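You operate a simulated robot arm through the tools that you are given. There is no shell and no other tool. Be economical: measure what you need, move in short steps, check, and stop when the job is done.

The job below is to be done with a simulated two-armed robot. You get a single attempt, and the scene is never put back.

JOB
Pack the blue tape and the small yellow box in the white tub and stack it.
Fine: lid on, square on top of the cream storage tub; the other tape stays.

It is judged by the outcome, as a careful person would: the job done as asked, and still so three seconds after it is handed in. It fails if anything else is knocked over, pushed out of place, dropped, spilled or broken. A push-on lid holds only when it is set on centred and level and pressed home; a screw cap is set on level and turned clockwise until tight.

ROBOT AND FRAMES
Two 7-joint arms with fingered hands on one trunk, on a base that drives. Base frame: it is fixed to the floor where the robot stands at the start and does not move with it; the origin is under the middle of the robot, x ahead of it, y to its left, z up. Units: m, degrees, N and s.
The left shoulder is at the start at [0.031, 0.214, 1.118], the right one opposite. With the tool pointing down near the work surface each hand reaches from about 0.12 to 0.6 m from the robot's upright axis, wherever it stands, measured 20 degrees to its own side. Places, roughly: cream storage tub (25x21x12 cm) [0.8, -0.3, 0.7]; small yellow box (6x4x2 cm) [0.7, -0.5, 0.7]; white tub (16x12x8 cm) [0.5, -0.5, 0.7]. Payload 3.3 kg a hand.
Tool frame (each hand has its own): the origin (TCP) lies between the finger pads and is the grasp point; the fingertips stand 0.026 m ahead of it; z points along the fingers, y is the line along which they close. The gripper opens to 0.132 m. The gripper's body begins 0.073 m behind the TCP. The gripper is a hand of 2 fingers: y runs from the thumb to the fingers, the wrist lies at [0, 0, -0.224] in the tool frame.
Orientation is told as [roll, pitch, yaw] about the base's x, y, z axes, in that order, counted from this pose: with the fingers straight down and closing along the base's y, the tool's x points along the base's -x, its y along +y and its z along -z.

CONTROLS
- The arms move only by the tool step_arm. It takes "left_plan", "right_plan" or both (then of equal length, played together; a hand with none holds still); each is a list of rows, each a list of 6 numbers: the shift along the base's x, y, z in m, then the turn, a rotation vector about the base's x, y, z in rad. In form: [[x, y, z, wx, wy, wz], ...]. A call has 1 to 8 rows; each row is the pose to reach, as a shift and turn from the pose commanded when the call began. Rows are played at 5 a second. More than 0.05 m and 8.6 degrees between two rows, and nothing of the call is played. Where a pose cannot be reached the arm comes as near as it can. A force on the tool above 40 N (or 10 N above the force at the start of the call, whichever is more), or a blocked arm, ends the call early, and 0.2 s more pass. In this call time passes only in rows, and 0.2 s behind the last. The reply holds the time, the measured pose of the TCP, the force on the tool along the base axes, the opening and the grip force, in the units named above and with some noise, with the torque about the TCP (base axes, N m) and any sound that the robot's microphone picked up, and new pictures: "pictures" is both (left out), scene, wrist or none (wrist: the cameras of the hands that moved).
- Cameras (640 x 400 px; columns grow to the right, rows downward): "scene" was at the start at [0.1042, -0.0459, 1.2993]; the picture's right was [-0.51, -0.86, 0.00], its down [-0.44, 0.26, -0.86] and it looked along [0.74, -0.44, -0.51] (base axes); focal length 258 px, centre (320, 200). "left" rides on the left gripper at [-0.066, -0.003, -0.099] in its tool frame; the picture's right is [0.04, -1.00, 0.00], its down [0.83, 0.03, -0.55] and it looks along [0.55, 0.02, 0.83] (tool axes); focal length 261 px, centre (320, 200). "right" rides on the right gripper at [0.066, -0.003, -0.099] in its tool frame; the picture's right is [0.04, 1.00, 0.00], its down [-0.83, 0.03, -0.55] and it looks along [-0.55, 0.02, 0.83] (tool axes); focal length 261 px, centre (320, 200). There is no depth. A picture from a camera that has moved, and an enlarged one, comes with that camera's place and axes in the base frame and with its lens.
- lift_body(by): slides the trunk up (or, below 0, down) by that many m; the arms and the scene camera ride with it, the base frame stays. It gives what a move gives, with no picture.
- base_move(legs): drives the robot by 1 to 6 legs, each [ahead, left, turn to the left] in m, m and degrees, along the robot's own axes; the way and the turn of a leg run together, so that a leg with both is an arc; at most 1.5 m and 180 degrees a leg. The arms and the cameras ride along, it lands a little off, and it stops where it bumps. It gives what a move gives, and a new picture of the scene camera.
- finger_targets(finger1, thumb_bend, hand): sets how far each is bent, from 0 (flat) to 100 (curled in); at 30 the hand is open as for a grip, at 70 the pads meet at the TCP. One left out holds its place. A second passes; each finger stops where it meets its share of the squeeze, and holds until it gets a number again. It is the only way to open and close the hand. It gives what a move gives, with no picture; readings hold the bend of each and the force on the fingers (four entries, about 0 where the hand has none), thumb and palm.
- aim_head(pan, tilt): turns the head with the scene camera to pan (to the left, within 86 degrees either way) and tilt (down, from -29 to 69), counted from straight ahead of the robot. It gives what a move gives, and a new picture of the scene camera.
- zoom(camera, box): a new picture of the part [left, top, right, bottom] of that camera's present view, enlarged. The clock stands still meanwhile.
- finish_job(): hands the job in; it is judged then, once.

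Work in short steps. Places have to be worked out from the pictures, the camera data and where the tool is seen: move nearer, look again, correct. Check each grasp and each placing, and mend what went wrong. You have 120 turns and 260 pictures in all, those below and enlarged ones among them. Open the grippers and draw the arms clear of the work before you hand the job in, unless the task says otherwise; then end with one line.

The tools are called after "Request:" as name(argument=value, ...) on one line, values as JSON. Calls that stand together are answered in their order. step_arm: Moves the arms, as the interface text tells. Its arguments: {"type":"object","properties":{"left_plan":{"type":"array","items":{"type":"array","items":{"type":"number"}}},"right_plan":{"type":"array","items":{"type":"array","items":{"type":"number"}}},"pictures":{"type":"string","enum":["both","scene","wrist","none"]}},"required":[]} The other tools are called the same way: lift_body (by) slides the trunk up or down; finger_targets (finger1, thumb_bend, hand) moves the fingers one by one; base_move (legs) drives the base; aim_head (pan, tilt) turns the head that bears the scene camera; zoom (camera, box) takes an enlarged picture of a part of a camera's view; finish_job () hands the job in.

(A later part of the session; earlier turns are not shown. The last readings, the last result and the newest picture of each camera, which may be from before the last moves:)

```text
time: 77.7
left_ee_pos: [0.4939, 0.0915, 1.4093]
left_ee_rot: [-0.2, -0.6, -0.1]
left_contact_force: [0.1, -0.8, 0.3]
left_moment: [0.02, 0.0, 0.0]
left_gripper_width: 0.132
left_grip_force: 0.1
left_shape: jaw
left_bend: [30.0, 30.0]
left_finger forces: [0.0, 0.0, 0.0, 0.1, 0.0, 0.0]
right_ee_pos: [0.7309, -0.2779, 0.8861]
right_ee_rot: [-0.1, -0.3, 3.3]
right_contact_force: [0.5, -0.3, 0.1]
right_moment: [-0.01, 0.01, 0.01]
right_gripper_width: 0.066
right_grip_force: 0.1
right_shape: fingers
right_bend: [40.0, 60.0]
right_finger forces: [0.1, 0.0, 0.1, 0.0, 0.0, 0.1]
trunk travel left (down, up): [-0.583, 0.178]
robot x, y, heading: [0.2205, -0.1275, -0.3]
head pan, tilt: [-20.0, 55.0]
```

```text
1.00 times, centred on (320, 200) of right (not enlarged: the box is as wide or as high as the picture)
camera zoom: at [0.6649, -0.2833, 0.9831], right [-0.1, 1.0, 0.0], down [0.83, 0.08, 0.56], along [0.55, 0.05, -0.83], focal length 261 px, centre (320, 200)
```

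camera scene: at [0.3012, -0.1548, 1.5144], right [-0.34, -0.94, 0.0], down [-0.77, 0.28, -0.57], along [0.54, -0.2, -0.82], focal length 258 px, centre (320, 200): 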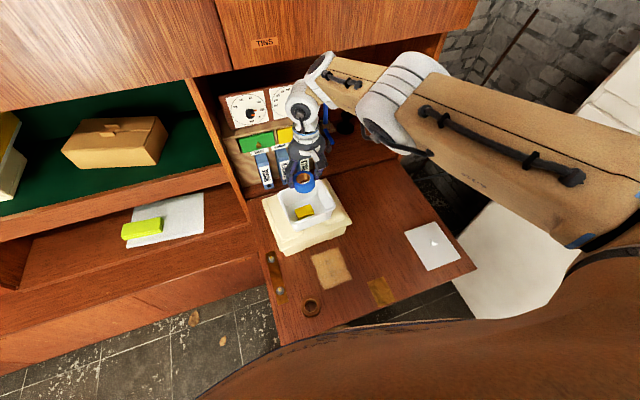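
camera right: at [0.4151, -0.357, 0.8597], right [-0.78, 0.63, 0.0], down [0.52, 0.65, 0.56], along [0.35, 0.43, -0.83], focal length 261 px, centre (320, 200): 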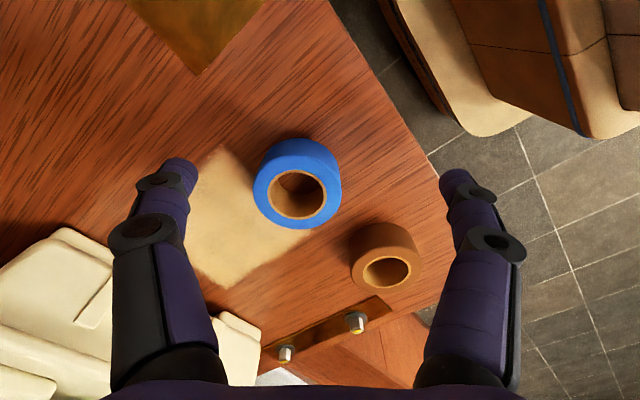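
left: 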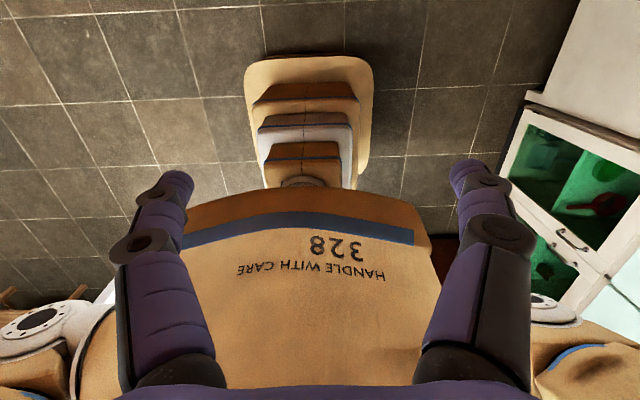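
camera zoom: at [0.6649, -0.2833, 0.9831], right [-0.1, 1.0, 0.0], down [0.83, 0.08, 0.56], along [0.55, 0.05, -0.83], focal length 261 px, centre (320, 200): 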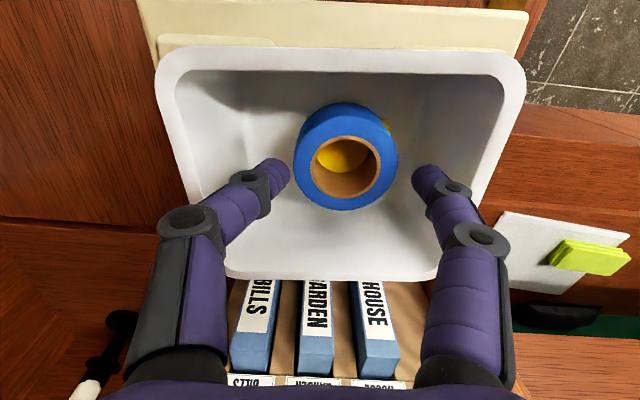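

The blue tape sits flat on the box inside the tub, below the rim. Now the lid: I'll raise, open, and drive to it.

Request:
lift_body(by=0.09)

Request:
base_move(legs=[[-0.14, 0, 0], [0, -0.22, 0]])

Request:
finger_targets(hand="right", finger1=45, thumb_bend=45)

Request:
step_arm(right_plan=[[-0.02, -0.04, 0, 0, 0, -0.02], [-0.04, -0.08, 0, 0, 0, -0.04], [-0.058, -0.12, -0.01, 0, 0, -0.05], [-0.06, -0.15, -0.03, 0, 0, -0.06]], pictures="wrist")

```text
time: 79.0
left_ee_pos: [0.4934, 0.092, 1.4984]
left_ee_rot: [-0.2, -0.5, -0.2]
left_contact_force: [-0.3, -0.8, 0.2]
left_moment: [-0.01, 0.02, 0.01]
left_gripper_width: 0.1318
left_grip_force: 0.1
left_shape: jaw
left_bend: [30.0, 30.0]
left_finger forces: [0.0, 0.1, 0.0, 0.1, 0.1, 0.0]
right_ee_pos: [0.7303, -0.2778, 0.9756]
right_ee_rot: [-0.1, -0.3, 3.3]
right_contact_force: [0.1, -0.1, -0.4]
right_moment: [0.01, -0.03, 0.01]
right_gripper_width: 0.0661
right_grip_force: 0.2
right_shape: fingers
right_bend: [40.0, 60.0]
right_finger forces: [0.0, 0.0, 0.0, 0.0, 0.1, 0.1]
trunk travel left (down, up): [-0.673, 0.088]
robot x, y, heading: [0.2245, -0.1322, 0.1]
head pan, tilt: [-20.0, 55.0]
```

```text
time: 81.6
left_ee_pos: [0.3545, -0.1259, 1.4992]
left_ee_rot: [-0.2, -0.6, -0.1]
left_contact_force: [-0.4, -0.5, 0.0]
left_moment: [-0.01, -0.01, -0.03]
left_gripper_width: 0.1318
left_grip_force: 0.0
left_shape: jaw
left_bend: [30.0, 30.0]
left_finger forces: [0.0, 0.0, 0.1, 0.1, 0.0, 0.0]
right_ee_pos: [0.5897, -0.4964, 0.9751]
right_ee_rot: [-0.1, -0.3, 3.5]
right_contact_force: [0.3, -0.7, -0.7]
right_moment: [0.05, -0.01, -0.02]
right_gripper_width: 0.0663
right_grip_force: 0.0
right_shape: fingers
right_bend: [40.0, 60.0]
right_finger forces: [0.0, 0.0, 0.0, 0.1, 0.0, 0.1]
trunk travel left (down, up): [-0.673, 0.088]
robot x, y, heading: [0.0817, -0.3504, 0.1]
head pan, tilt: [-20.0, 55.0]
camera scene: at [0.159, -0.3738, 1.5375], right [-0.34, -0.94, 0.0], down [-0.77, 0.28, -0.57], along [0.54, -0.2, -0.82], focal length 258 px, centre (320, 200)
```

scene: 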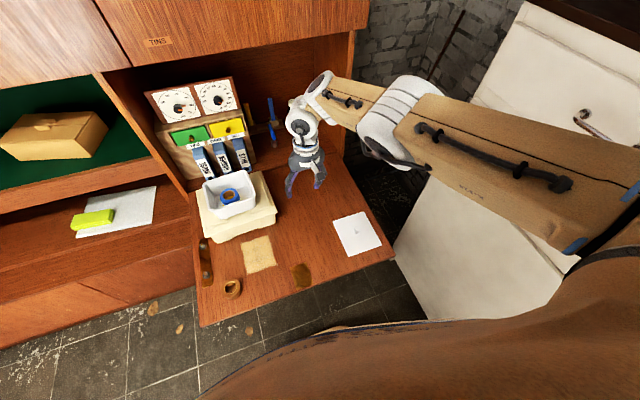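

```text
time: 82.6
left_ee_pos: [0.354, -0.1269, 1.4991]
left_ee_rot: [-0.3, -0.7, -0.1]
left_contact_force: [-0.8, 0.7, -0.7]
left_moment: [0.0, 0.0, -0.02]
left_gripper_width: 0.1317
left_grip_force: 0.0
left_shape: jaw
left_bend: [30.0, 30.0]
left_finger forces: [0.0, 0.1, 0.0, 0.0, 0.1, 0.0]
right_ee_pos: [0.5911, -0.4967, 0.976]
right_ee_rot: [0.0, -0.4, 3.4]
right_contact_force: [0.2, -0.2, -0.4]
right_moment: [-0.03, 0.04, 0.0]
right_gripper_width: 0.084
right_grip_force: 0.2
right_shape: fingers
right_bend: [45.0, 45.0]
right_finger forces: [0.0, 0.0, 0.0, 0.0, 0.0, 0.1]
trunk travel left (down, up): [-0.673, 0.088]
robot x, y, heading: [0.0825, -0.3521, -0.1]
head pan, tilt: [-20.0, 55.0]
```

```text
time: 83.6
left_ee_pos: [0.3541, -0.1298, 1.4988]
left_ee_rot: [0.0, -0.6, -0.1]
left_contact_force: [-0.8, -0.3, 0.7]
left_moment: [0.01, 0.04, 0.04]
left_gripper_width: 0.1318
left_grip_force: 0.1
left_shape: jaw
left_bend: [30.0, 30.0]
left_finger forces: [0.0, 0.0, 0.0, 0.0, 0.0, 0.1]
right_ee_pos: [0.5302, -0.6442, 0.9451]
right_ee_rot: [0.1, -0.3, 0.2]
right_contact_force: [-0.4, 0.0, -0.8]
right_moment: [-0.01, 0.0, 0.0]
right_gripper_width: 0.0837
right_grip_force: 0.1
right_shape: fingers
right_bend: [45.0, 45.0]
right_finger forces: [0.0, 0.0, 0.0, 0.0, 0.0, 0.0]
trunk travel left (down, up): [-0.673, 0.088]
robot x, y, heading: [0.0798, -0.3539, -0.2]
head pan, tilt: [-20.0, 55.0]
camera right: at [0.4643, -0.6468, 1.0429], right [-0.04, 1.0, 0.0], down [0.83, 0.03, 0.56], along [0.56, 0.02, -0.83], focal length 261 px, centre (320, 200)
```

right: 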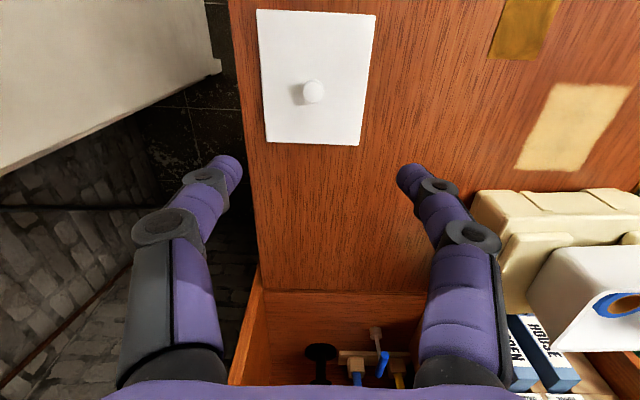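

The lid is about 15.5 × 13.5 cm, centred at (0.531, -0.651), with its knob in the middle. I'll lower the trunk and centre the open hand above the knob.

Request:
lift_body(by=-0.14)

Request:
step_arm(right_plan=[[0.002, -0.009, -0.03, 0, 0, 0]], pictures="wrist")

```text
time: 85.2
left_ee_pos: [0.3535, -0.1274, 1.3593]
left_ee_rot: [-0.2, -0.7, -0.1]
left_contact_force: [0.4, -0.3, -0.7]
left_moment: [0.01, 0.02, 0.02]
left_gripper_width: 0.1318
left_grip_force: 0.2
left_shape: jaw
left_bend: [30.0, 30.0]
left_finger forces: [0.0, 0.0, 0.0, 0.1, 0.1, 0.0]
right_ee_pos: [0.531, -0.646, 0.8052]
right_ee_rot: [-0.1, -0.4, -0.2]
right_contact_force: [0.0, 0.5, -0.4]
right_moment: [-0.03, -0.01, -0.04]
right_gripper_width: 0.0835
right_grip_force: 0.1
right_shape: fingers
right_bend: [45.0, 45.0]
right_finger forces: [0.0, 0.0, 0.0, 0.0, 0.0, 0.1]
trunk travel left (down, up): [-0.533, 0.228]
robot x, y, heading: [0.082, -0.3483, -0.2]
head pan, tilt: [-20.0, 55.0]
```

```text
time: 85.7
left_ee_pos: [0.354, -0.1281, 1.3582]
left_ee_rot: [-0.2, -0.6, -0.1]
left_contact_force: [-0.1, -0.2, -0.5]
left_moment: [0.01, -0.01, -0.02]
left_gripper_width: 0.132
left_grip_force: 0.2
left_shape: jaw
left_bend: [30.0, 30.0]
left_finger forces: [0.0, 0.0, 0.0, 0.1, 0.1, 0.0]
right_ee_pos: [0.5319, -0.6556, 0.775]
right_ee_rot: [-0.1, -0.2, -0.1]
right_contact_force: [-0.2, 0.6, 0.3]
right_moment: [-0.01, -0.02, -0.01]
right_gripper_width: 0.0835
right_grip_force: 0.2
right_shape: fingers
right_bend: [45.0, 45.0]
right_finger forces: [0.1, 0.1, 0.0, 0.0, 0.1, 0.0]
trunk travel left (down, up): [-0.533, 0.228]
robot x, y, heading: [0.08, -0.3515, 0.0]
head pan, tilt: [-20.0, 55.0]
camera right: at [0.4657, -0.6578, 0.8728], right [-0.04, 1.0, 0.0], down [0.83, 0.03, 0.56], along [0.56, 0.02, -0.83], focal length 261 px, centre (320, 200)
```

right: 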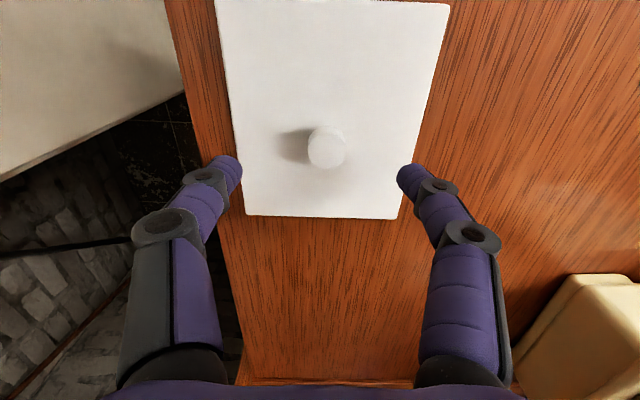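

The knob is at about (0.530, -0.651). I'll shift 4 mm and descend around it.

Request:
step_arm(right_plan=[[-0.001, 0.004, -0.03, 0, 0, 0], [-0.001, 0.004, -0.047, 0, 0, 0]], pictures="wrist")

Request:
finger_targets(hand="right", finger1=60, thumb_bend=60)

Request:
zoom(camera="right", box=[160, 60, 480, 260])

```text
time: 86.2
left_ee_pos: [0.3533, -0.1269, 1.3594]
left_ee_rot: [-0.2, -0.6, -0.1]
left_contact_force: [-0.7, 0.5, 0.6]
left_moment: [-0.01, 0.02, 0.02]
left_gripper_width: 0.1318
left_grip_force: 0.1
left_shape: jaw
left_bend: [30.0, 30.0]
left_finger forces: [0.0, 0.0, 0.1, 0.0, 0.1, 0.0]
right_ee_pos: [0.53, -0.6497, 0.729]
right_ee_rot: [0.0, -0.5, -0.1]
right_contact_force: [0.3, 0.2, 0.4]
right_moment: [0.01, -0.02, 0.0]
right_gripper_width: 0.0835
right_grip_force: 0.2
right_shape: fingers
right_bend: [45.0, 45.0]
right_finger forces: [0.0, 0.0, 0.1, 0.1, 0.1, 0.0]
trunk travel left (down, up): [-0.533, 0.228]
robot x, y, heading: [0.0765, -0.3467, -0.1]
head pan, tilt: [-20.0, 55.0]
camera right: at [0.4642, -0.6515, 0.8261], right [-0.04, 1.0, 0.0], down [0.83, 0.03, 0.56], along [0.56, 0.02, -0.83], focal length 261 px, centre (320, 200)
```

right: 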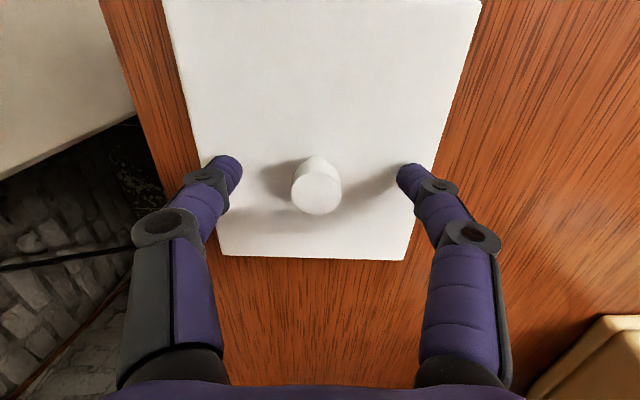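

```text
time: 87.2
left_ee_pos: [0.3529, -0.127, 1.3592]
left_ee_rot: [-0.2, -0.6, -0.1]
left_contact_force: [-0.1, -0.4, 1.0]
left_moment: [-0.04, -0.03, -0.04]
left_gripper_width: 0.1317
left_grip_force: 0.0
left_shape: jaw
left_bend: [30.0, 30.0]
left_finger forces: [0.0, 0.0, 0.0, 0.0, 0.0, 0.1]
right_ee_pos: [0.5321, -0.6506, 0.7294]
right_ee_rot: [0.0, -0.2, -0.1]
right_contact_force: [0.8, 0.9, 0.4]
right_moment: [0.03, -0.03, 0.02]
right_gripper_width: 0.0337
right_grip_force: 0.0
right_shape: fingers
right_bend: [60.0, 60.0]
right_finger forces: [0.0, 0.0, 0.0, 0.0, 0.0, 0.1]
trunk travel left (down, up): [-0.533, 0.228]
robot x, y, heading: [0.0806, -0.3468, -0.1]
head pan, tilt: [-20.0, 55.0]
```

```text
2.00 times, centred on (320, 160) of right
camera zoom: at [0.4642, -0.6518, 0.8262], right [-0.04, 1.0, 0.0], down [0.83, 0.03, 0.56], along [0.56, 0.02, -0.83], focal length 521 px, centre (320, 280)
```

zoom: 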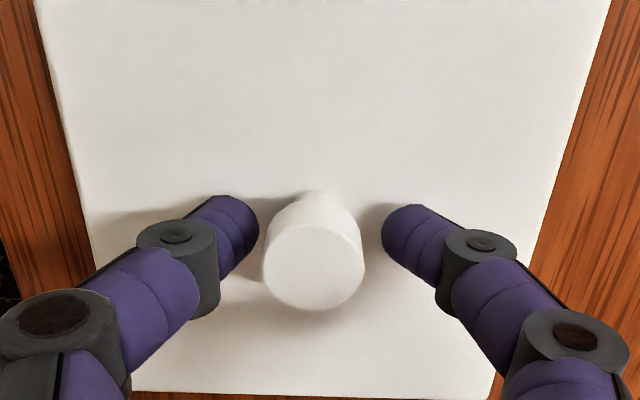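

The knob is between the fingertips, so I'll close firmly.

Request:
finger_targets(hand="right", finger1=80, thumb_bend=80)

Request:
lift_body(by=0.02)

Request:
zoom(camera="right", box=[0, 0, 640, 400])

Request:
zoom(camera="scene", box=[280, 150, 440, 270])

```text
time: 88.2
left_ee_pos: [0.3533, -0.1269, 1.3592]
left_ee_rot: [-0.3, -0.6, -0.1]
left_contact_force: [0.4, -1.0, 0.0]
left_moment: [0.02, 0.0, -0.01]
left_gripper_width: 0.1317
left_grip_force: 0.0
left_shape: jaw
left_bend: [30.0, 30.0]
left_finger forces: [0.0, 0.0, 0.0, 0.0, 0.0, 0.1]
right_ee_pos: [0.5307, -0.6495, 0.7284]
right_ee_rot: [-0.2, -0.3, 0.0]
right_contact_force: [0.2, 0.3, 0.3]
right_moment: [-0.01, -0.01, -0.03]
right_gripper_width: 0.008
right_grip_force: 16.1
right_shape: fingers
right_bend: [74.0, 74.0]
right_finger forces: [15.1, 0.0, 0.0, 0.1, 16.5, 0.1]
trunk travel left (down, up): [-0.533, 0.228]
robot x, y, heading: [0.0774, -0.3474, 0.0]
head pan, tilt: [-20.0, 55.0]
```

```text
time: 88.9
left_ee_pos: [0.3538, -0.1267, 1.3795]
left_ee_rot: [-0.3, -0.6, -0.2]
left_contact_force: [0.4, 0.1, -0.7]
left_moment: [0.03, 0.03, -0.06]
left_gripper_width: 0.1319
left_grip_force: 0.0
left_shape: jaw
left_bend: [30.0, 30.0]
left_finger forces: [0.0, 0.1, 0.1, 0.0, 0.1, 0.1]
right_ee_pos: [0.5312, -0.6507, 0.7473]
right_ee_rot: [-0.1, -0.3, -0.2]
right_contact_force: [0.0, 0.5, -0.3]
right_moment: [0.0, 0.0, 0.03]
right_gripper_width: 0.0079
right_grip_force: 15.8
right_shape: fingers
right_bend: [74.0, 74.0]
right_finger forces: [15.3, 0.0, 0.0, 0.0, 16.8, 0.1]
trunk travel left (down, up): [-0.553, 0.208]
robot x, y, heading: [0.082, -0.3502, 0.0]
head pan, tilt: [-20.0, 55.0]
```

```text
1.00 times, centred on (320, 200) of right (not enlarged: the box is as wide or as high as the picture)
camera zoom: at [0.4645, -0.6527, 0.8459], right [-0.04, 1.0, 0.0], down [0.83, 0.03, 0.56], along [0.56, 0.02, -0.83], focal length 261 px, centre (320, 200)
```

zoom: 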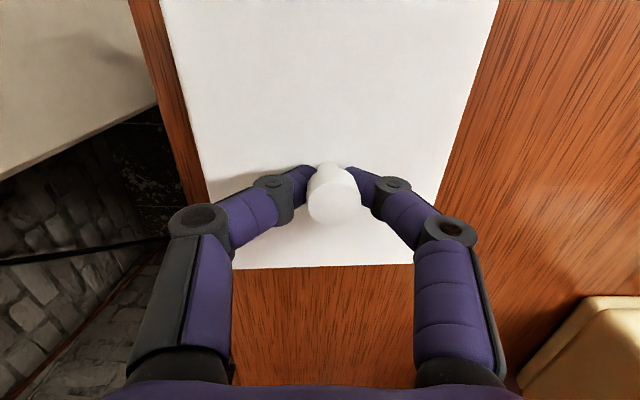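

```text
3.33 times, centred on (360, 210) of scene
camera zoom: at [0.1619, -0.3731, 1.4175], right [-0.34, -0.94, 0.0], down [-0.77, 0.28, -0.57], along [0.54, -0.2, -0.82], focal length 859 px, centre (187, 167)
```

zoom: 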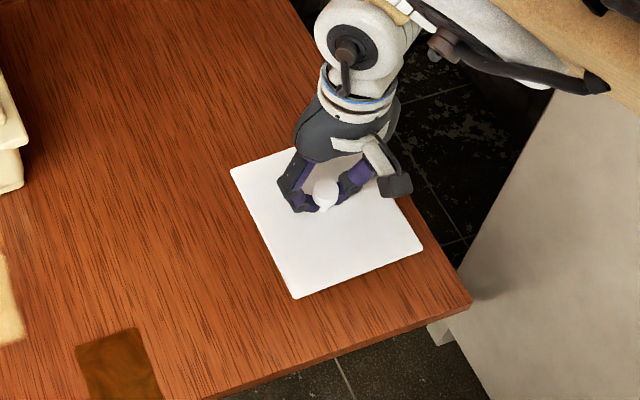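

The lid seems to be coming up. I'll lift further and check that it is level.

Request:
lift_body(by=0.1)

Request:
zoom(camera="right", box=[0, 0, 640, 400])

Request:
zoom(camera="scene", box=[280, 150, 440, 270])

```text
time: 90.2
left_ee_pos: [0.3539, -0.1266, 1.479]
left_ee_rot: [-0.2, -0.6, -0.1]
left_contact_force: [0.6, 0.8, 0.1]
left_moment: [0.03, 0.0, 0.01]
left_gripper_width: 0.1318
left_grip_force: 0.0
left_shape: jaw
left_bend: [30.0, 30.0]
left_finger forces: [0.0, 0.0, 0.0, 0.0, 0.1, 0.0]
right_ee_pos: [0.5319, -0.6514, 0.8481]
right_ee_rot: [0.0, -0.3, -0.1]
right_contact_force: [0.5, 0.2, -0.6]
right_moment: [-0.01, -0.02, 0.0]
right_gripper_width: 0.0079
right_grip_force: 16.7
right_shape: fingers
right_bend: [74.0, 74.0]
right_finger forces: [15.3, 0.0, 0.0, 0.1, 17.2, 0.1]
trunk travel left (down, up): [-0.653, 0.108]
robot x, y, heading: [0.0833, -0.3499, -0.3]
head pan, tilt: [-20.0, 55.0]
```

```text
1.00 times, centred on (320, 200) of right (not enlarged: the box is as wide or as high as the picture)
camera zoom: at [0.4645, -0.6527, 0.9459], right [-0.04, 1.0, 0.0], down [0.83, 0.03, 0.56], along [0.56, 0.02, -0.83], focal length 261 px, centre (320, 200)
```

zoom: 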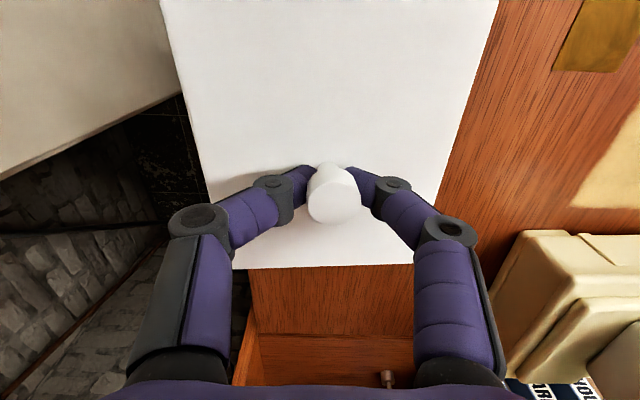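

```text
3.33 times, centred on (360, 210) of scene
camera zoom: at [0.1591, -0.3731, 1.5174], right [-0.34, -0.94, 0.0], down [-0.77, 0.28, -0.57], along [0.54, -0.2, -0.82], focal length 859 px, centre (187, 167)
```

zoom: 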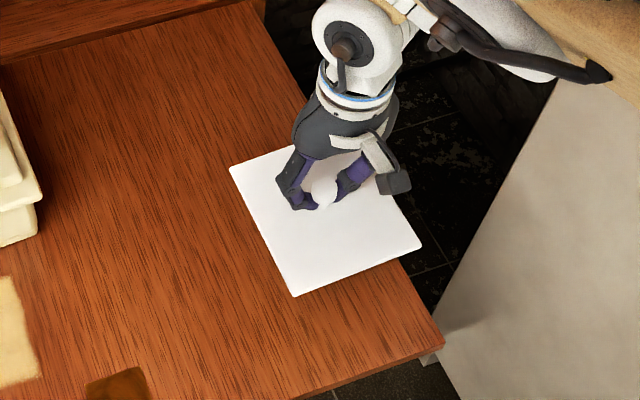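

The lid is level and centred under the hand, with its top about 32 mm below the TCP. I'll raise it and turn it 95° to match the tub.

Request:
step_arm(right_plan=[[0, 0, 0.02, 0, 0, 0.14], [0, 0, 0.04, 0, 0, 0.28], [0, 0, 0.06, 0, 0, 0.42], [0, 0, 0.08, 0, 0, 0.56], [0, 0, 0.1, 0, 0, 0.7], [0, 0, 0.11, 0, 0, 0.84], [0, 0, 0.12, 0, 0, 0.98], [0, 0, 0.12, 0, 0, 1.12]], pictures="none")

Request:
step_arm(right_plan=[[0, 0, 0, 0, 0, 0.134], [0, 0, 0, 0, 0, 0.268], [0, 0, 0, 0, 0, 0.4], [0, 0, 0, 0, 0, 0.536]], pictures="wrist")

Request:
base_move(legs=[[0, 0.22, 0], [0.135, 0, 0]])

```text
time: 92.0
left_ee_pos: [0.355, -0.127, 1.4776]
left_ee_rot: [-0.1, -0.6, -0.1]
left_contact_force: [-0.3, 0.0, 0.8]
left_moment: [-0.02, -0.02, 0.01]
left_gripper_width: 0.1321
left_grip_force: 0.2
left_shape: jaw
left_bend: [30.0, 30.0]
left_finger forces: [0.0, 0.1, 0.0, 0.0, 0.0, 0.0]
right_ee_pos: [0.5314, -0.6517, 0.9681]
right_ee_rot: [-0.1, -0.3, 64.1]
right_contact_force: [0.0, 0.3, 0.7]
right_moment: [0.02, 0.0, 0.02]
right_gripper_width: 0.0074
right_grip_force: 16.9
right_shape: fingers
right_bend: [74.0, 74.0]
right_finger forces: [15.3, 0.1, 0.0, 0.1, 18.4, 0.0]
trunk travel left (down, up): [-0.653, 0.108]
robot x, y, heading: [0.081, -0.3471, -0.0]
head pan, tilt: [-20.0, 55.0]
```

```text
time: 93.0
left_ee_pos: [0.3533, -0.1269, 1.4785]
left_ee_rot: [-0.2, -0.7, 0.0]
left_contact_force: [0.5, 0.3, 0.2]
left_moment: [0.01, -0.02, 0.01]
left_gripper_width: 0.132
left_grip_force: 0.1
left_shape: jaw
left_bend: [30.0, 30.0]
left_finger forces: [0.0, 0.0, 0.0, 0.1, 0.1, 0.1]
right_ee_pos: [0.5298, -0.6522, 0.969]
right_ee_rot: [-0.1, -0.4, 94.8]
right_contact_force: [-0.3, 0.0, -0.1]
right_moment: [0.0, -0.02, 0.01]
right_gripper_width: 0.0079
right_grip_force: 16.9
right_shape: fingers
right_bend: [74.0, 74.0]
right_finger forces: [15.5, 0.0, 0.0, 0.0, 18.6, 0.0]
trunk travel left (down, up): [-0.653, 0.108]
robot x, y, heading: [0.0816, -0.3501, 0.1]
head pan, tilt: [-20.0, 55.0]
camera right: at [0.5387, -0.7166, 1.0662], right [-0.99, -0.12, 0.0], down [-0.1, 0.82, 0.56], along [-0.07, 0.55, -0.83], focal length 261 px, centre (320, 200)
```

right: 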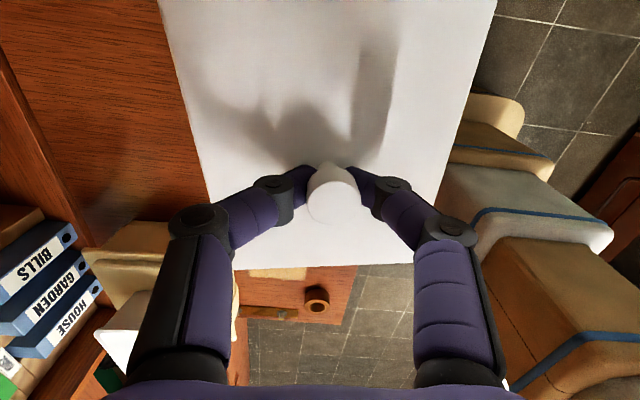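

```text
time: 95.7
left_ee_pos: [0.4868, 0.098, 1.4799]
left_ee_rot: [-0.2, -0.6, 0.0]
left_contact_force: [0.2, -0.2, -1.0]
left_moment: [0.01, 0.04, 0.03]
left_gripper_width: 0.1318
left_grip_force: 0.0
left_shape: jaw
left_bend: [30.0, 30.0]
left_finger forces: [0.0, 0.0, 0.0, 0.0, 0.0, 0.0]
right_ee_pos: [0.6643, -0.4269, 0.9683]
right_ee_rot: [0.0, -0.3, 94.9]
right_contact_force: [0.4, 0.2, -0.7]
right_moment: [0.05, 0.02, 0.02]
right_gripper_width: 0.0075
right_grip_force: 17.3
right_shape: fingers
right_bend: [74.0, 74.0]
right_finger forces: [15.5, 0.0, 0.0, 0.0, 18.7, 0.0]
trunk travel left (down, up): [-0.653, 0.108]
robot x, y, heading: [0.2109, -0.1257, 0.5]
head pan, tilt: [-20.0, 55.0]
camera scene: at [0.2934, -0.1498, 1.5174], right [-0.34, -0.94, 0.0], down [-0.77, 0.28, -0.57], along [0.54, -0.19, -0.82], focal length 258 px, centre (320, 200)
```

scene: 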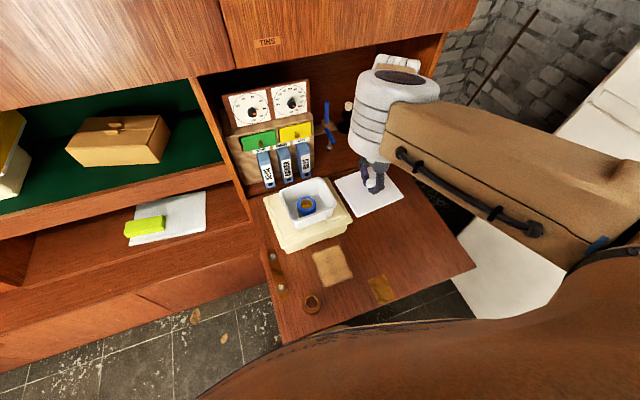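

The lid is over the desk and clear of the tub. I'll zoom in to get the tub's exact pose before placing it.

Request:
zoom(camera="scene", box=[250, 150, 370, 260])

Request:
zoom(camera="right", box=[0, 0, 640, 400])

```text
3.64 times, centred on (310, 205) of scene
camera zoom: at [0.2934, -0.1498, 1.5174], right [-0.34, -0.94, 0.0], down [-0.77, 0.28, -0.57], along [0.54, -0.19, -0.82], focal length 937 px, centre (356, 182)
```

zoom: 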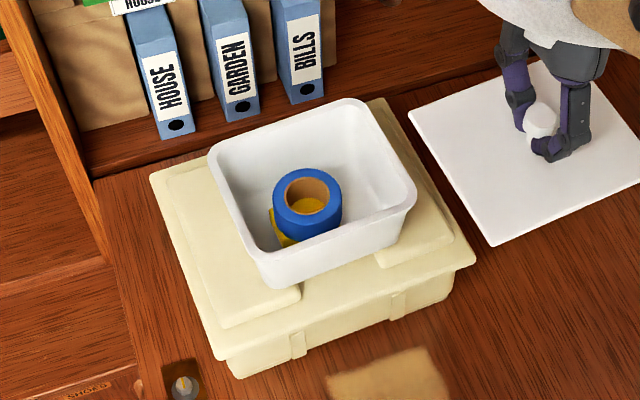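

```text
1.00 times, centred on (320, 200) of right (not enlarged: the box is as wide or as high as the picture)
camera zoom: at [0.6737, -0.4916, 1.0656], right [-0.99, -0.13, 0.0], down [-0.11, 0.82, 0.56], along [-0.07, 0.55, -0.83], focal length 261 px, centre (320, 200)
```

zoom: 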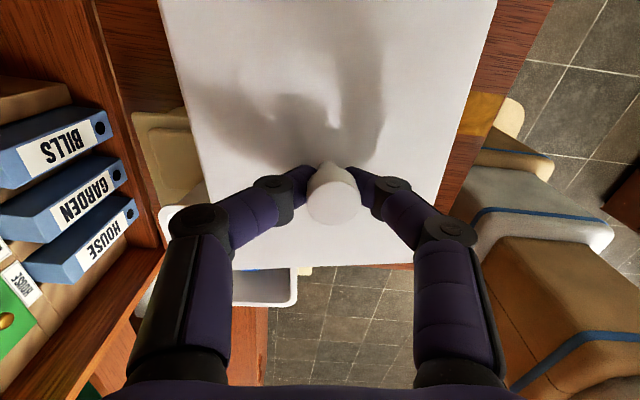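

The tub rim is centred near (0.737, -0.267) and turned about 4°, and the lid's yaw matches. I'll nudge the base forward and carry the lid over the tub.

Request:
base_move(legs=[[0.014, 0, -0.4]])

Request:
step_arm(right_plan=[[0.015, 0.04, 0, 0, 0, 0], [0.03, 0.08, 0, 0, 0, 0], [0.045, 0.12, 0, 0, 0, 0], [0.059, 0.158, 0, 0, 0, 0]], pictures="none")

Request:
zoom(camera="scene", box=[240, 130, 380, 260])

```text
time: 96.4
left_ee_pos: [0.5007, 0.0948, 1.4793]
left_ee_rot: [-0.2, -0.7, -0.3]
left_contact_force: [-1.1, -0.4, -0.6]
left_moment: [0.01, 0.05, 0.04]
left_gripper_width: 0.1317
left_grip_force: 0.1
left_shape: jaw
left_bend: [30.0, 30.0]
left_finger forces: [0.0, 0.0, 0.0, 0.0, 0.0, 0.1]
right_ee_pos: [0.6771, -0.4303, 0.9693]
right_ee_rot: [0.0, -0.2, 94.5]
right_contact_force: [0.3, 0.4, -1.0]
right_moment: [0.01, -0.03, 0.0]
right_gripper_width: 0.0075
right_grip_force: 17.7
right_shape: fingers
right_bend: [74.0, 74.0]
right_finger forces: [15.4, 0.0, 0.0, 0.0, 18.7, 0.0]
trunk travel left (down, up): [-0.653, 0.108]
robot x, y, heading: [0.2266, -0.128, -0.3]
head pan, tilt: [-20.0, 55.0]
camera scene: at [0.3049, -0.1501, 1.5176], right [-0.35, -0.94, 0.0], down [-0.77, 0.28, -0.57], along [0.54, -0.2, -0.82], focal length 258 px, centre (320, 200)
```

scene: 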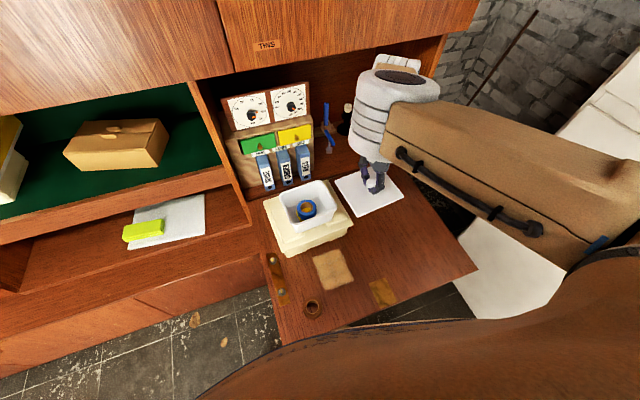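

```text
time: 97.4
left_ee_pos: [0.5029, 0.097, 1.4794]
left_ee_rot: [-0.2, -0.6, -0.4]
left_contact_force: [0.2, 0.3, -0.1]
left_moment: [0.02, 0.02, 0.0]
left_gripper_width: 0.1319
left_grip_force: 0.1
left_shape: jaw
left_bend: [30.0, 30.0]
left_finger forces: [0.0, 0.0, 0.0, 0.0, 0.1, 0.1]
right_ee_pos: [0.7374, -0.2694, 0.9681]
right_ee_rot: [0.0, -0.4, 94.3]
right_contact_force: [0.2, -0.6, -0.5]
right_moment: [-0.03, -0.03, 0.01]
right_gripper_width: 0.007
right_grip_force: 16.7
right_shape: fingers
right_bend: [74.0, 74.0]
right_finger forces: [15.6, 0.1, 0.1, 0.0, 17.2, 0.0]
trunk travel left (down, up): [-0.653, 0.108]
robot x, y, heading: [0.2262, -0.1247, -0.3]
head pan, tilt: [-20.0, 55.0]
```

```text
3.08 times, centred on (310, 195) of scene
camera zoom: at [0.3063, -0.1505, 1.5174], right [-0.35, -0.94, 0.0], down [-0.77, 0.28, -0.57], along [0.54, -0.2, -0.82], focal length 793 px, centre (351, 215)
```

zoom: 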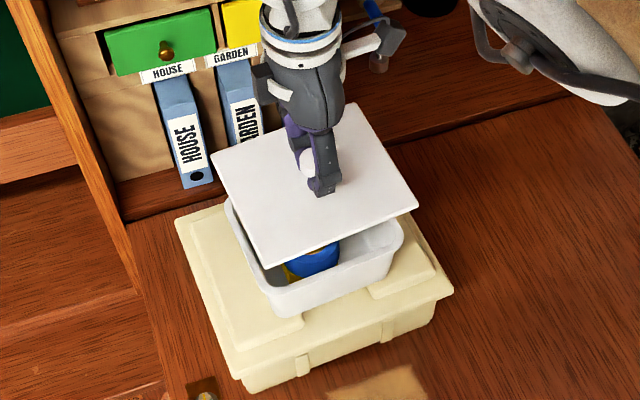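

The lid is above the tub. I'll lower it to about 1.5 cm above the rim and compare the edges.

Request:
lift_body(by=-0.038)

Request:
zoom(camera="scene", box=[250, 120, 370, 230])

Request:
zoom(camera="right", box=[0, 0, 640, 400])

```text
time: 98.2
left_ee_pos: [0.5007, 0.0963, 1.4411]
left_ee_rot: [-0.2, -0.7, -0.2]
left_contact_force: [0.8, -0.6, -1.0]
left_moment: [0.02, -0.04, -0.01]
left_gripper_width: 0.1319
left_grip_force: 0.1
left_shape: jaw
left_bend: [30.0, 30.0]
left_finger forces: [0.1, 0.0, 0.1, 0.0, 0.1, 0.1]
right_ee_pos: [0.7359, -0.2729, 0.931]
right_ee_rot: [0.0, -0.3, 94.6]
right_contact_force: [0.1, -0.6, -0.6]
right_moment: [0.0, 0.01, -0.01]
right_gripper_width: 0.0072
right_grip_force: 16.7
right_shape: fingers
right_bend: [74.0, 74.0]
right_finger forces: [15.7, 0.1, 0.1, 0.1, 17.5, 0.0]
trunk travel left (down, up): [-0.615, 0.146]
robot x, y, heading: [0.2288, -0.122, -0.4]
head pan, tilt: [-20.0, 55.0]
```

```text
3.64 times, centred on (310, 175) of scene
camera zoom: at [0.3064, -0.1501, 1.4795], right [-0.35, -0.94, 0.0], down [-0.77, 0.28, -0.57], along [0.54, -0.2, -0.82], focal length 937 px, centre (356, 291)
```

zoom: 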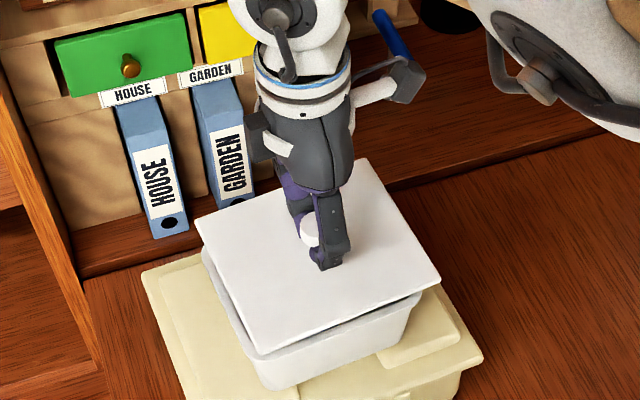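

```text
1.00 times, centred on (320, 200) of right (not enlarged: the box is as wide or as high as the picture)
camera zoom: at [0.7432, -0.3372, 1.0284], right [-0.99, -0.12, 0.0], down [-0.1, 0.82, 0.56], along [-0.06, 0.55, -0.83], focal length 261 px, centre (320, 200)
```

zoom: 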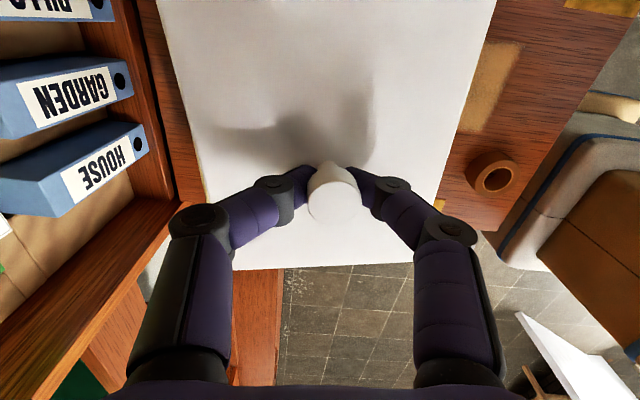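

The lid is nearly centred. I'll zoom in closer on the near edges to measure the overhang.

Request:
zoom(camera="scene", box=[290, 165, 380, 235])

Request:
zoom(camera="scene", box=[255, 160, 335, 230])

```text
5.71 times, centred on (335, 200) of scene
camera zoom: at [0.3064, -0.1501, 1.4795], right [-0.35, -0.94, 0.0], down [-0.77, 0.28, -0.57], along [0.54, -0.2, -0.82], focal length 1472 px, centre (234, 200)
```

zoom: 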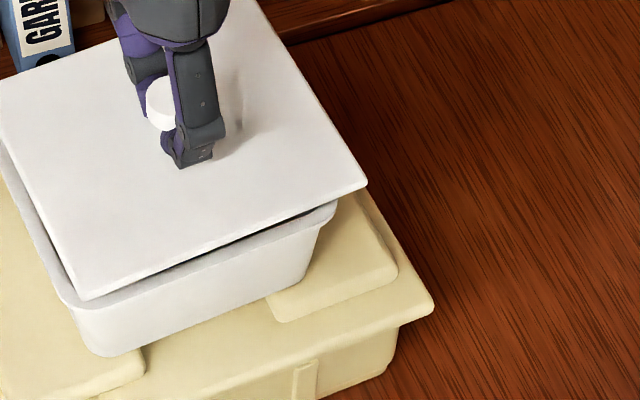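

```text
5.71 times, centred on (295, 195) of scene
camera zoom: at [0.3064, -0.1501, 1.4795], right [-0.35, -0.94, 0.0], down [-0.77, 0.28, -0.57], along [0.54, -0.2, -0.82], focal length 1472 px, centre (463, 229)
```

zoom: 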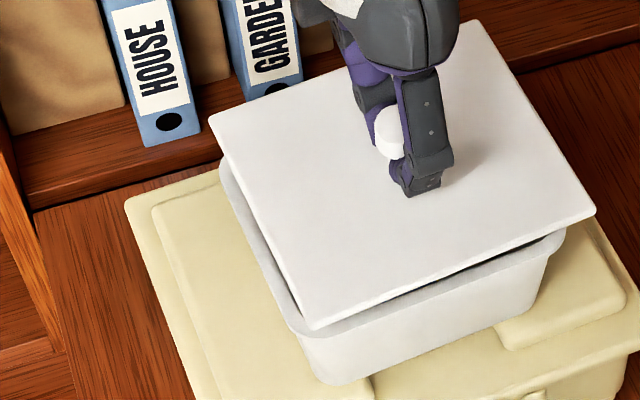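

The lid needs about 6 mm more to the left and about 1° less turn. I'll correct that and re-measure.

Request:
step_arm(right_plan=[[0.001, 0.006, -0.004, 0, 0, -0.02]], pictures="none")

Request:
zoom(camera="scene", box=[290, 165, 380, 235])

Request:
zoom(camera="scene", box=[255, 160, 335, 230])

```text
time: 98.6
left_ee_pos: [0.5017, 0.0949, 1.4414]
left_ee_rot: [-0.2, -0.6, -0.4]
left_contact_force: [0.0, -0.2, 0.0]
left_moment: [0.04, -0.01, 0.0]
left_gripper_width: 0.1316
left_grip_force: 0.0
left_shape: jaw
left_bend: [30.0, 30.0]
left_finger forces: [0.0, 0.0, 0.0, 0.0, 0.0, 0.0]
right_ee_pos: [0.7363, -0.2662, 0.9257]
right_ee_rot: [-0.1, -0.3, 93.3]
right_contact_force: [0.1, 0.4, -0.4]
right_moment: [-0.02, -0.03, -0.03]
right_gripper_width: 0.0071
right_grip_force: 16.8
right_shape: fingers
right_bend: [74.0, 74.0]
right_finger forces: [15.6, 0.1, 0.0, 0.0, 17.8, 0.0]
trunk travel left (down, up): [-0.615, 0.146]
robot x, y, heading: [0.2244, -0.1263, -0.1]
head pan, tilt: [-20.0, 55.0]
```

```text
5.71 times, centred on (335, 200) of scene
camera zoom: at [0.3069, -0.1505, 1.4795], right [-0.35, -0.94, 0.0], down [-0.77, 0.28, -0.57], along [0.54, -0.2, -0.82], focal length 1472 px, centre (234, 200)
```

zoom: 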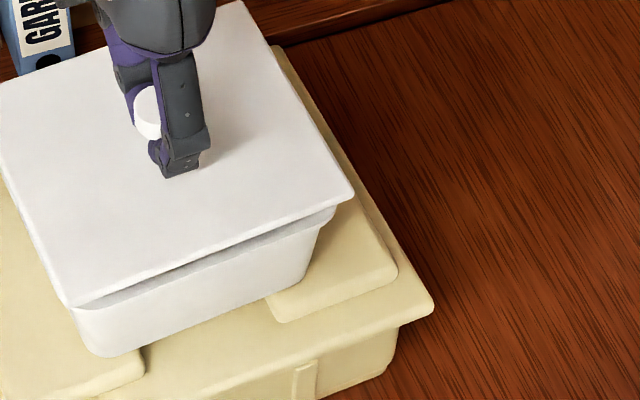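

```text
5.71 times, centred on (295, 195) of scene
camera zoom: at [0.3069, -0.1505, 1.4795], right [-0.35, -0.94, 0.0], down [-0.77, 0.28, -0.57], along [0.54, -0.2, -0.82], focal length 1472 px, centre (463, 229)
```

zoom: 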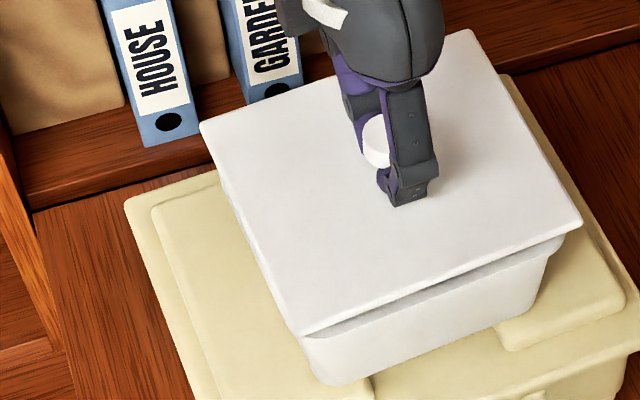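

The lid is now centred to within about 2 mm of the rim. I'll lower it to contact.

Request:
lift_body(by=-0.006)

Request:
lift_body(by=-0.004)

Request:
zoom(camera="scene", box=[255, 150, 365, 240])

```text
time: 99.2
left_ee_pos: [0.501, 0.095, 1.435]
left_ee_rot: [-0.2, -0.6, -0.2]
left_contact_force: [1.3, 0.2, -0.6]
left_moment: [0.02, 0.0, 0.02]
left_gripper_width: 0.1319
left_grip_force: 0.1
left_shape: jaw
left_bend: [30.0, 30.0]
left_finger forces: [0.0, 0.0, 0.0, 0.1, 0.0, 0.0]
right_ee_pos: [0.7365, -0.266, 0.9208]
right_ee_rot: [0.0, -0.3, 93.4]
right_contact_force: [0.1, -0.5, -0.4]
right_moment: [0.02, 0.03, 0.01]
right_gripper_width: 0.007
right_grip_force: 16.8
right_shape: fingers
right_bend: [74.0, 74.0]
right_finger forces: [15.6, 0.0, 0.0, 0.0, 18.1, 0.0]
trunk travel left (down, up): [-0.609, 0.152]
robot x, y, heading: [0.2293, -0.125, -0.5]
head pan, tilt: [-20.0, 55.0]
```

```text
time: 99.7
left_ee_pos: [0.5017, 0.0958, 1.432]
left_ee_rot: [-0.1, -0.7, -0.3]
left_contact_force: [0.3, 1.4, -0.5]
left_moment: [-0.02, 0.01, 0.03]
left_gripper_width: 0.1319
left_grip_force: 0.0
left_shape: jaw
left_bend: [30.0, 30.0]
left_finger forces: [0.1, 0.1, 0.0, 0.1, 0.0, 0.1]
right_ee_pos: [0.7365, -0.2667, 0.9176]
right_ee_rot: [-0.1, -0.3, 93.3]
right_contact_force: [-0.5, 0.5, -0.6]
right_moment: [0.0, 0.02, -0.01]
right_gripper_width: 0.0071
right_grip_force: 17.1
right_shape: fingers
right_bend: [74.0, 74.0]
right_finger forces: [15.6, 0.0, 0.0, 0.0, 18.3, 0.0]
trunk travel left (down, up): [-0.605, 0.156]
robot x, y, heading: [0.2277, -0.1261, -0.1]
head pan, tilt: [-20.0, 55.0]
```

```text
4.44 times, centred on (310, 195) of scene
camera zoom: at [0.3068, -0.1503, 1.4695], right [-0.35, -0.94, 0.0], down [-0.77, 0.28, -0.57], along [0.54, -0.2, -0.82], focal length 1145 px, centre (364, 222)
```

zoom: 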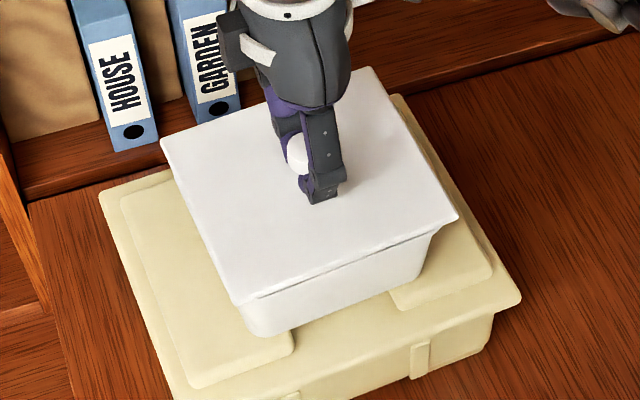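

The lid is almost touching. I'll lower in small steps until contact shows.

Request:
lift_body(by=-0.004)

Request:
lift_body(by=-0.004)

Request:
zoom(camera="scene", box=[265, 155, 355, 230])

```text
time: 100.2
left_ee_pos: [0.5013, 0.0943, 1.4261]
left_ee_rot: [-0.1, -0.8, -0.3]
left_contact_force: [-0.4, 0.4, 0.1]
left_moment: [0.01, -0.01, 0.01]
left_gripper_width: 0.1318
left_grip_force: 0.2
left_shape: jaw
left_bend: [30.0, 30.0]
left_finger forces: [0.0, 0.0, 0.1, 0.0, 0.0, 0.1]
right_ee_pos: [0.736, -0.2658, 0.9129]
right_ee_rot: [-0.1, -0.3, 93.4]
right_contact_force: [0.2, -0.1, 0.0]
right_moment: [-0.01, 0.0, 0.03]
right_gripper_width: 0.0072
right_grip_force: 17.0
right_shape: fingers
right_bend: [74.0, 74.0]
right_finger forces: [15.7, 0.0, 0.0, 0.0, 18.5, 0.0]
trunk travel left (down, up): [-0.601, 0.16]
robot x, y, heading: [0.2256, -0.1275, -0.2]
head pan, tilt: [-20.0, 55.0]
```

```text
time: 100.8
left_ee_pos: [0.5009, 0.0966, 1.4239]
left_ee_rot: [-0.2, -0.7, -0.3]
left_contact_force: [-0.5, 0.1, 0.1]
left_moment: [0.0, 0.0, 0.01]
left_gripper_width: 0.1319
left_grip_force: 0.0
left_shape: jaw
left_bend: [30.0, 30.0]
left_finger forces: [0.0, 0.1, 0.0, 0.0, 0.1, 0.0]
right_ee_pos: [0.7367, -0.2675, 0.9095]
right_ee_rot: [-0.2, -0.3, 93.3]
right_contact_force: [1.4, 0.5, -0.1]
right_moment: [-0.01, 0.0, -0.03]
right_gripper_width: 0.0067
right_grip_force: 18.1
right_shape: fingers
right_bend: [74.0, 74.0]
right_finger forces: [16.2, 0.1, 0.0, 0.1, 20.0, 0.0]
trunk travel left (down, up): [-0.597, 0.164]
robot x, y, heading: [0.229, -0.1235, -0.4]
head pan, tilt: [-20.0, 55.0]
```

```text
5.33 times, centred on (310, 192) of scene
camera zoom: at [0.307, -0.1501, 1.4615], right [-0.35, -0.94, 0.0], down [-0.77, 0.28, -0.57], along [0.54, -0.2, -0.82], focal length 1374 px, centre (373, 240)
```

zoom: 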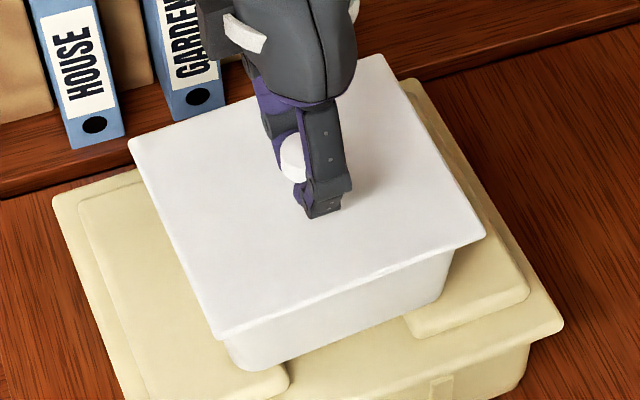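

First contact is showing. I'll press gently and watch the vertical force and moments.

Request:
step_arm(right_plan=[[0, 0, -0.003, 0, 0, 0], [0, 0, -0.006, 0, 0, 0]], pictures="none")

Request:
zoom(camera="scene", box=[265, 155, 355, 230])

```text
time: 101.4
left_ee_pos: [0.5023, 0.0953, 1.4236]
left_ee_rot: [-0.2, -0.8, -0.3]
left_contact_force: [-0.3, 0.4, 0.2]
left_moment: [-0.01, 0.0, 0.01]
left_gripper_width: 0.1319
left_grip_force: 0.0
left_shape: jaw
left_bend: [30.0, 30.0]
left_finger forces: [0.0, 0.0, 0.1, 0.1, 0.0, 0.1]
right_ee_pos: [0.7367, -0.2669, 0.9032]
right_ee_rot: [-0.5, -0.3, 93.3]
right_contact_force: [1.8, 1.8, 7.0]
right_moment: [-0.02, 0.19, -0.06]
right_gripper_width: 0.0066
right_grip_force: 24.0
right_shape: fingers
right_bend: [75.0, 74.0]
right_finger forces: [17.4, 0.1, 0.0, 0.1, 31.1, 0.0]
trunk travel left (down, up): [-0.597, 0.164]
robot x, y, heading: [0.2273, -0.1237, -0.3]
head pan, tilt: [-20.0, 55.0]
```

```text
5.33 times, centred on (310, 192) of scene
camera zoom: at [0.3069, -0.15, 1.4616], right [-0.35, -0.94, 0.0], down [-0.77, 0.28, -0.57], along [0.54, -0.2, -0.82], focal length 1374 px, centre (373, 240)
```

zoom: 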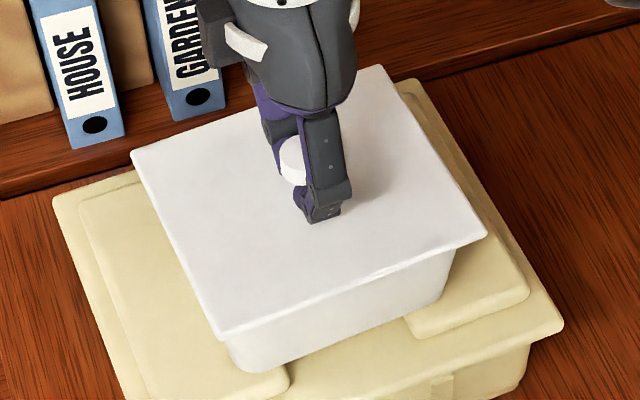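

The lid rests on the rim and the fingers now slide on the knob. I'll let go and raise the hand to inspect the centring before pressing it home.

Request:
finger_targets(hand="right", finger1=58, thumb_bend=58)

Request:
lift_body(by=0.12)

Request:
zoom(camera="scene", box=[255, 165, 365, 255])

Request:
zoom(camera="right", box=[0, 0, 640, 400])

```text
time: 102.0
left_ee_pos: [0.4994, 0.0967, 1.4239]
left_ee_rot: [-0.2, -0.7, -0.1]
left_contact_force: [0.4, 0.6, -0.8]
left_moment: [0.03, 0.01, -0.01]
left_gripper_width: 0.1318
left_grip_force: 0.1
left_shape: jaw
left_bend: [30.0, 30.0]
left_finger forces: [0.0, 0.0, 0.0, 0.0, 0.0, 0.0]
right_ee_pos: [0.7386, -0.2653, 0.9096]
right_ee_rot: [-1.1, -0.2, 93.5]
right_contact_force: [-3.4, -0.6, 29.4]
right_moment: [0.0, -0.02, -0.02]
right_gripper_width: 0.0227
right_grip_force: 14.9
right_shape: fingers
right_bend: [66.0, 62.0]
right_finger forces: [14.9, 0.0, 0.1, 0.0, 15.4, 0.0]
trunk travel left (down, up): [-0.597, 0.164]
robot x, y, heading: [0.2284, -0.1273, -0.5]
head pan, tilt: [-20.0, 55.0]
stopped (right hand): the force on the tool passed its limit at 43 N (the readings are from after the stop); the commanded pose is now the measured one
```

```text
time: 103.5
left_ee_pos: [0.5012, 0.0957, 1.5423]
left_ee_rot: [-0.2, -0.6, -0.3]
left_contact_force: [-0.3, 0.6, 0.4]
left_moment: [0.03, -0.04, 0.01]
left_gripper_width: 0.1317
left_grip_force: 0.0
left_shape: jaw
left_bend: [30.0, 30.0]
left_finger forces: [0.0, 0.0, 0.0, 0.1, 0.0, 0.0]
right_ee_pos: [0.7383, -0.2677, 1.0252]
right_ee_rot: [-0.7, -0.1, 93.4]
right_contact_force: [-0.4, -0.4, 0.0]
right_moment: [0.0, 0.01, 0.01]
right_gripper_width: 0.0421
right_grip_force: 0.0
right_shape: fingers
right_bend: [57.0, 57.0]
right_finger forces: [0.0, 0.0, 0.0, 0.0, 0.1, 0.0]
trunk travel left (down, up): [-0.717, 0.044]
robot x, y, heading: [0.2251, -0.1237, -0.4]
head pan, tilt: [-20.0, 55.0]
heard: snap
```

```text
4.44 times, centred on (310, 210) of scene
camera zoom: at [0.3055, -0.1501, 1.5814], right [-0.35, -0.94, 0.0], down [-0.77, 0.28, -0.57], along [0.54, -0.2, -0.82], focal length 1145 px, centre (364, 156)
```

zoom: 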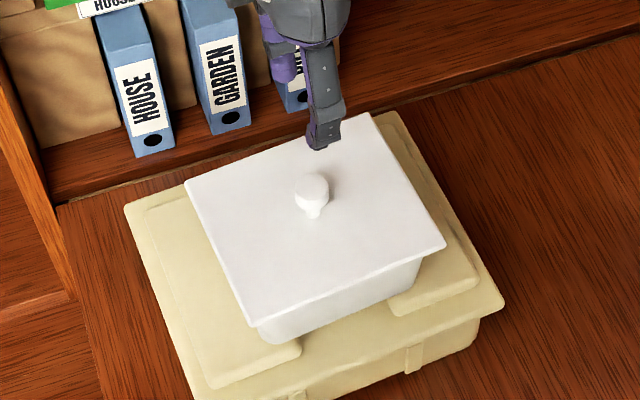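

```text
1.00 times, centred on (320, 200) of right (not enlarged: the box is as wide or as high as the picture)
camera zoom: at [0.7429, -0.3319, 1.1228], right [-0.99, -0.1, -0.01], down [-0.09, 0.83, 0.55], along [-0.04, 0.55, -0.83], focal length 261 px, centre (320, 200)
```

zoom: 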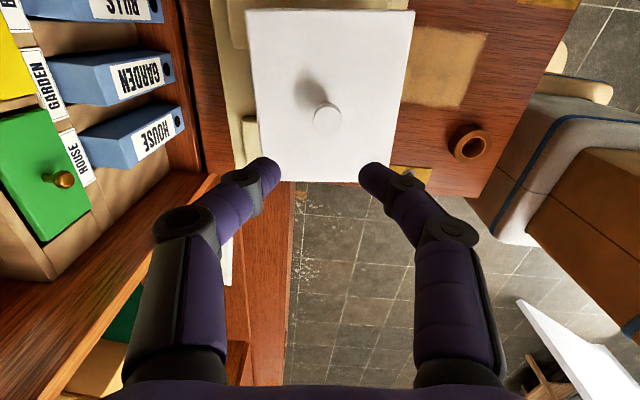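

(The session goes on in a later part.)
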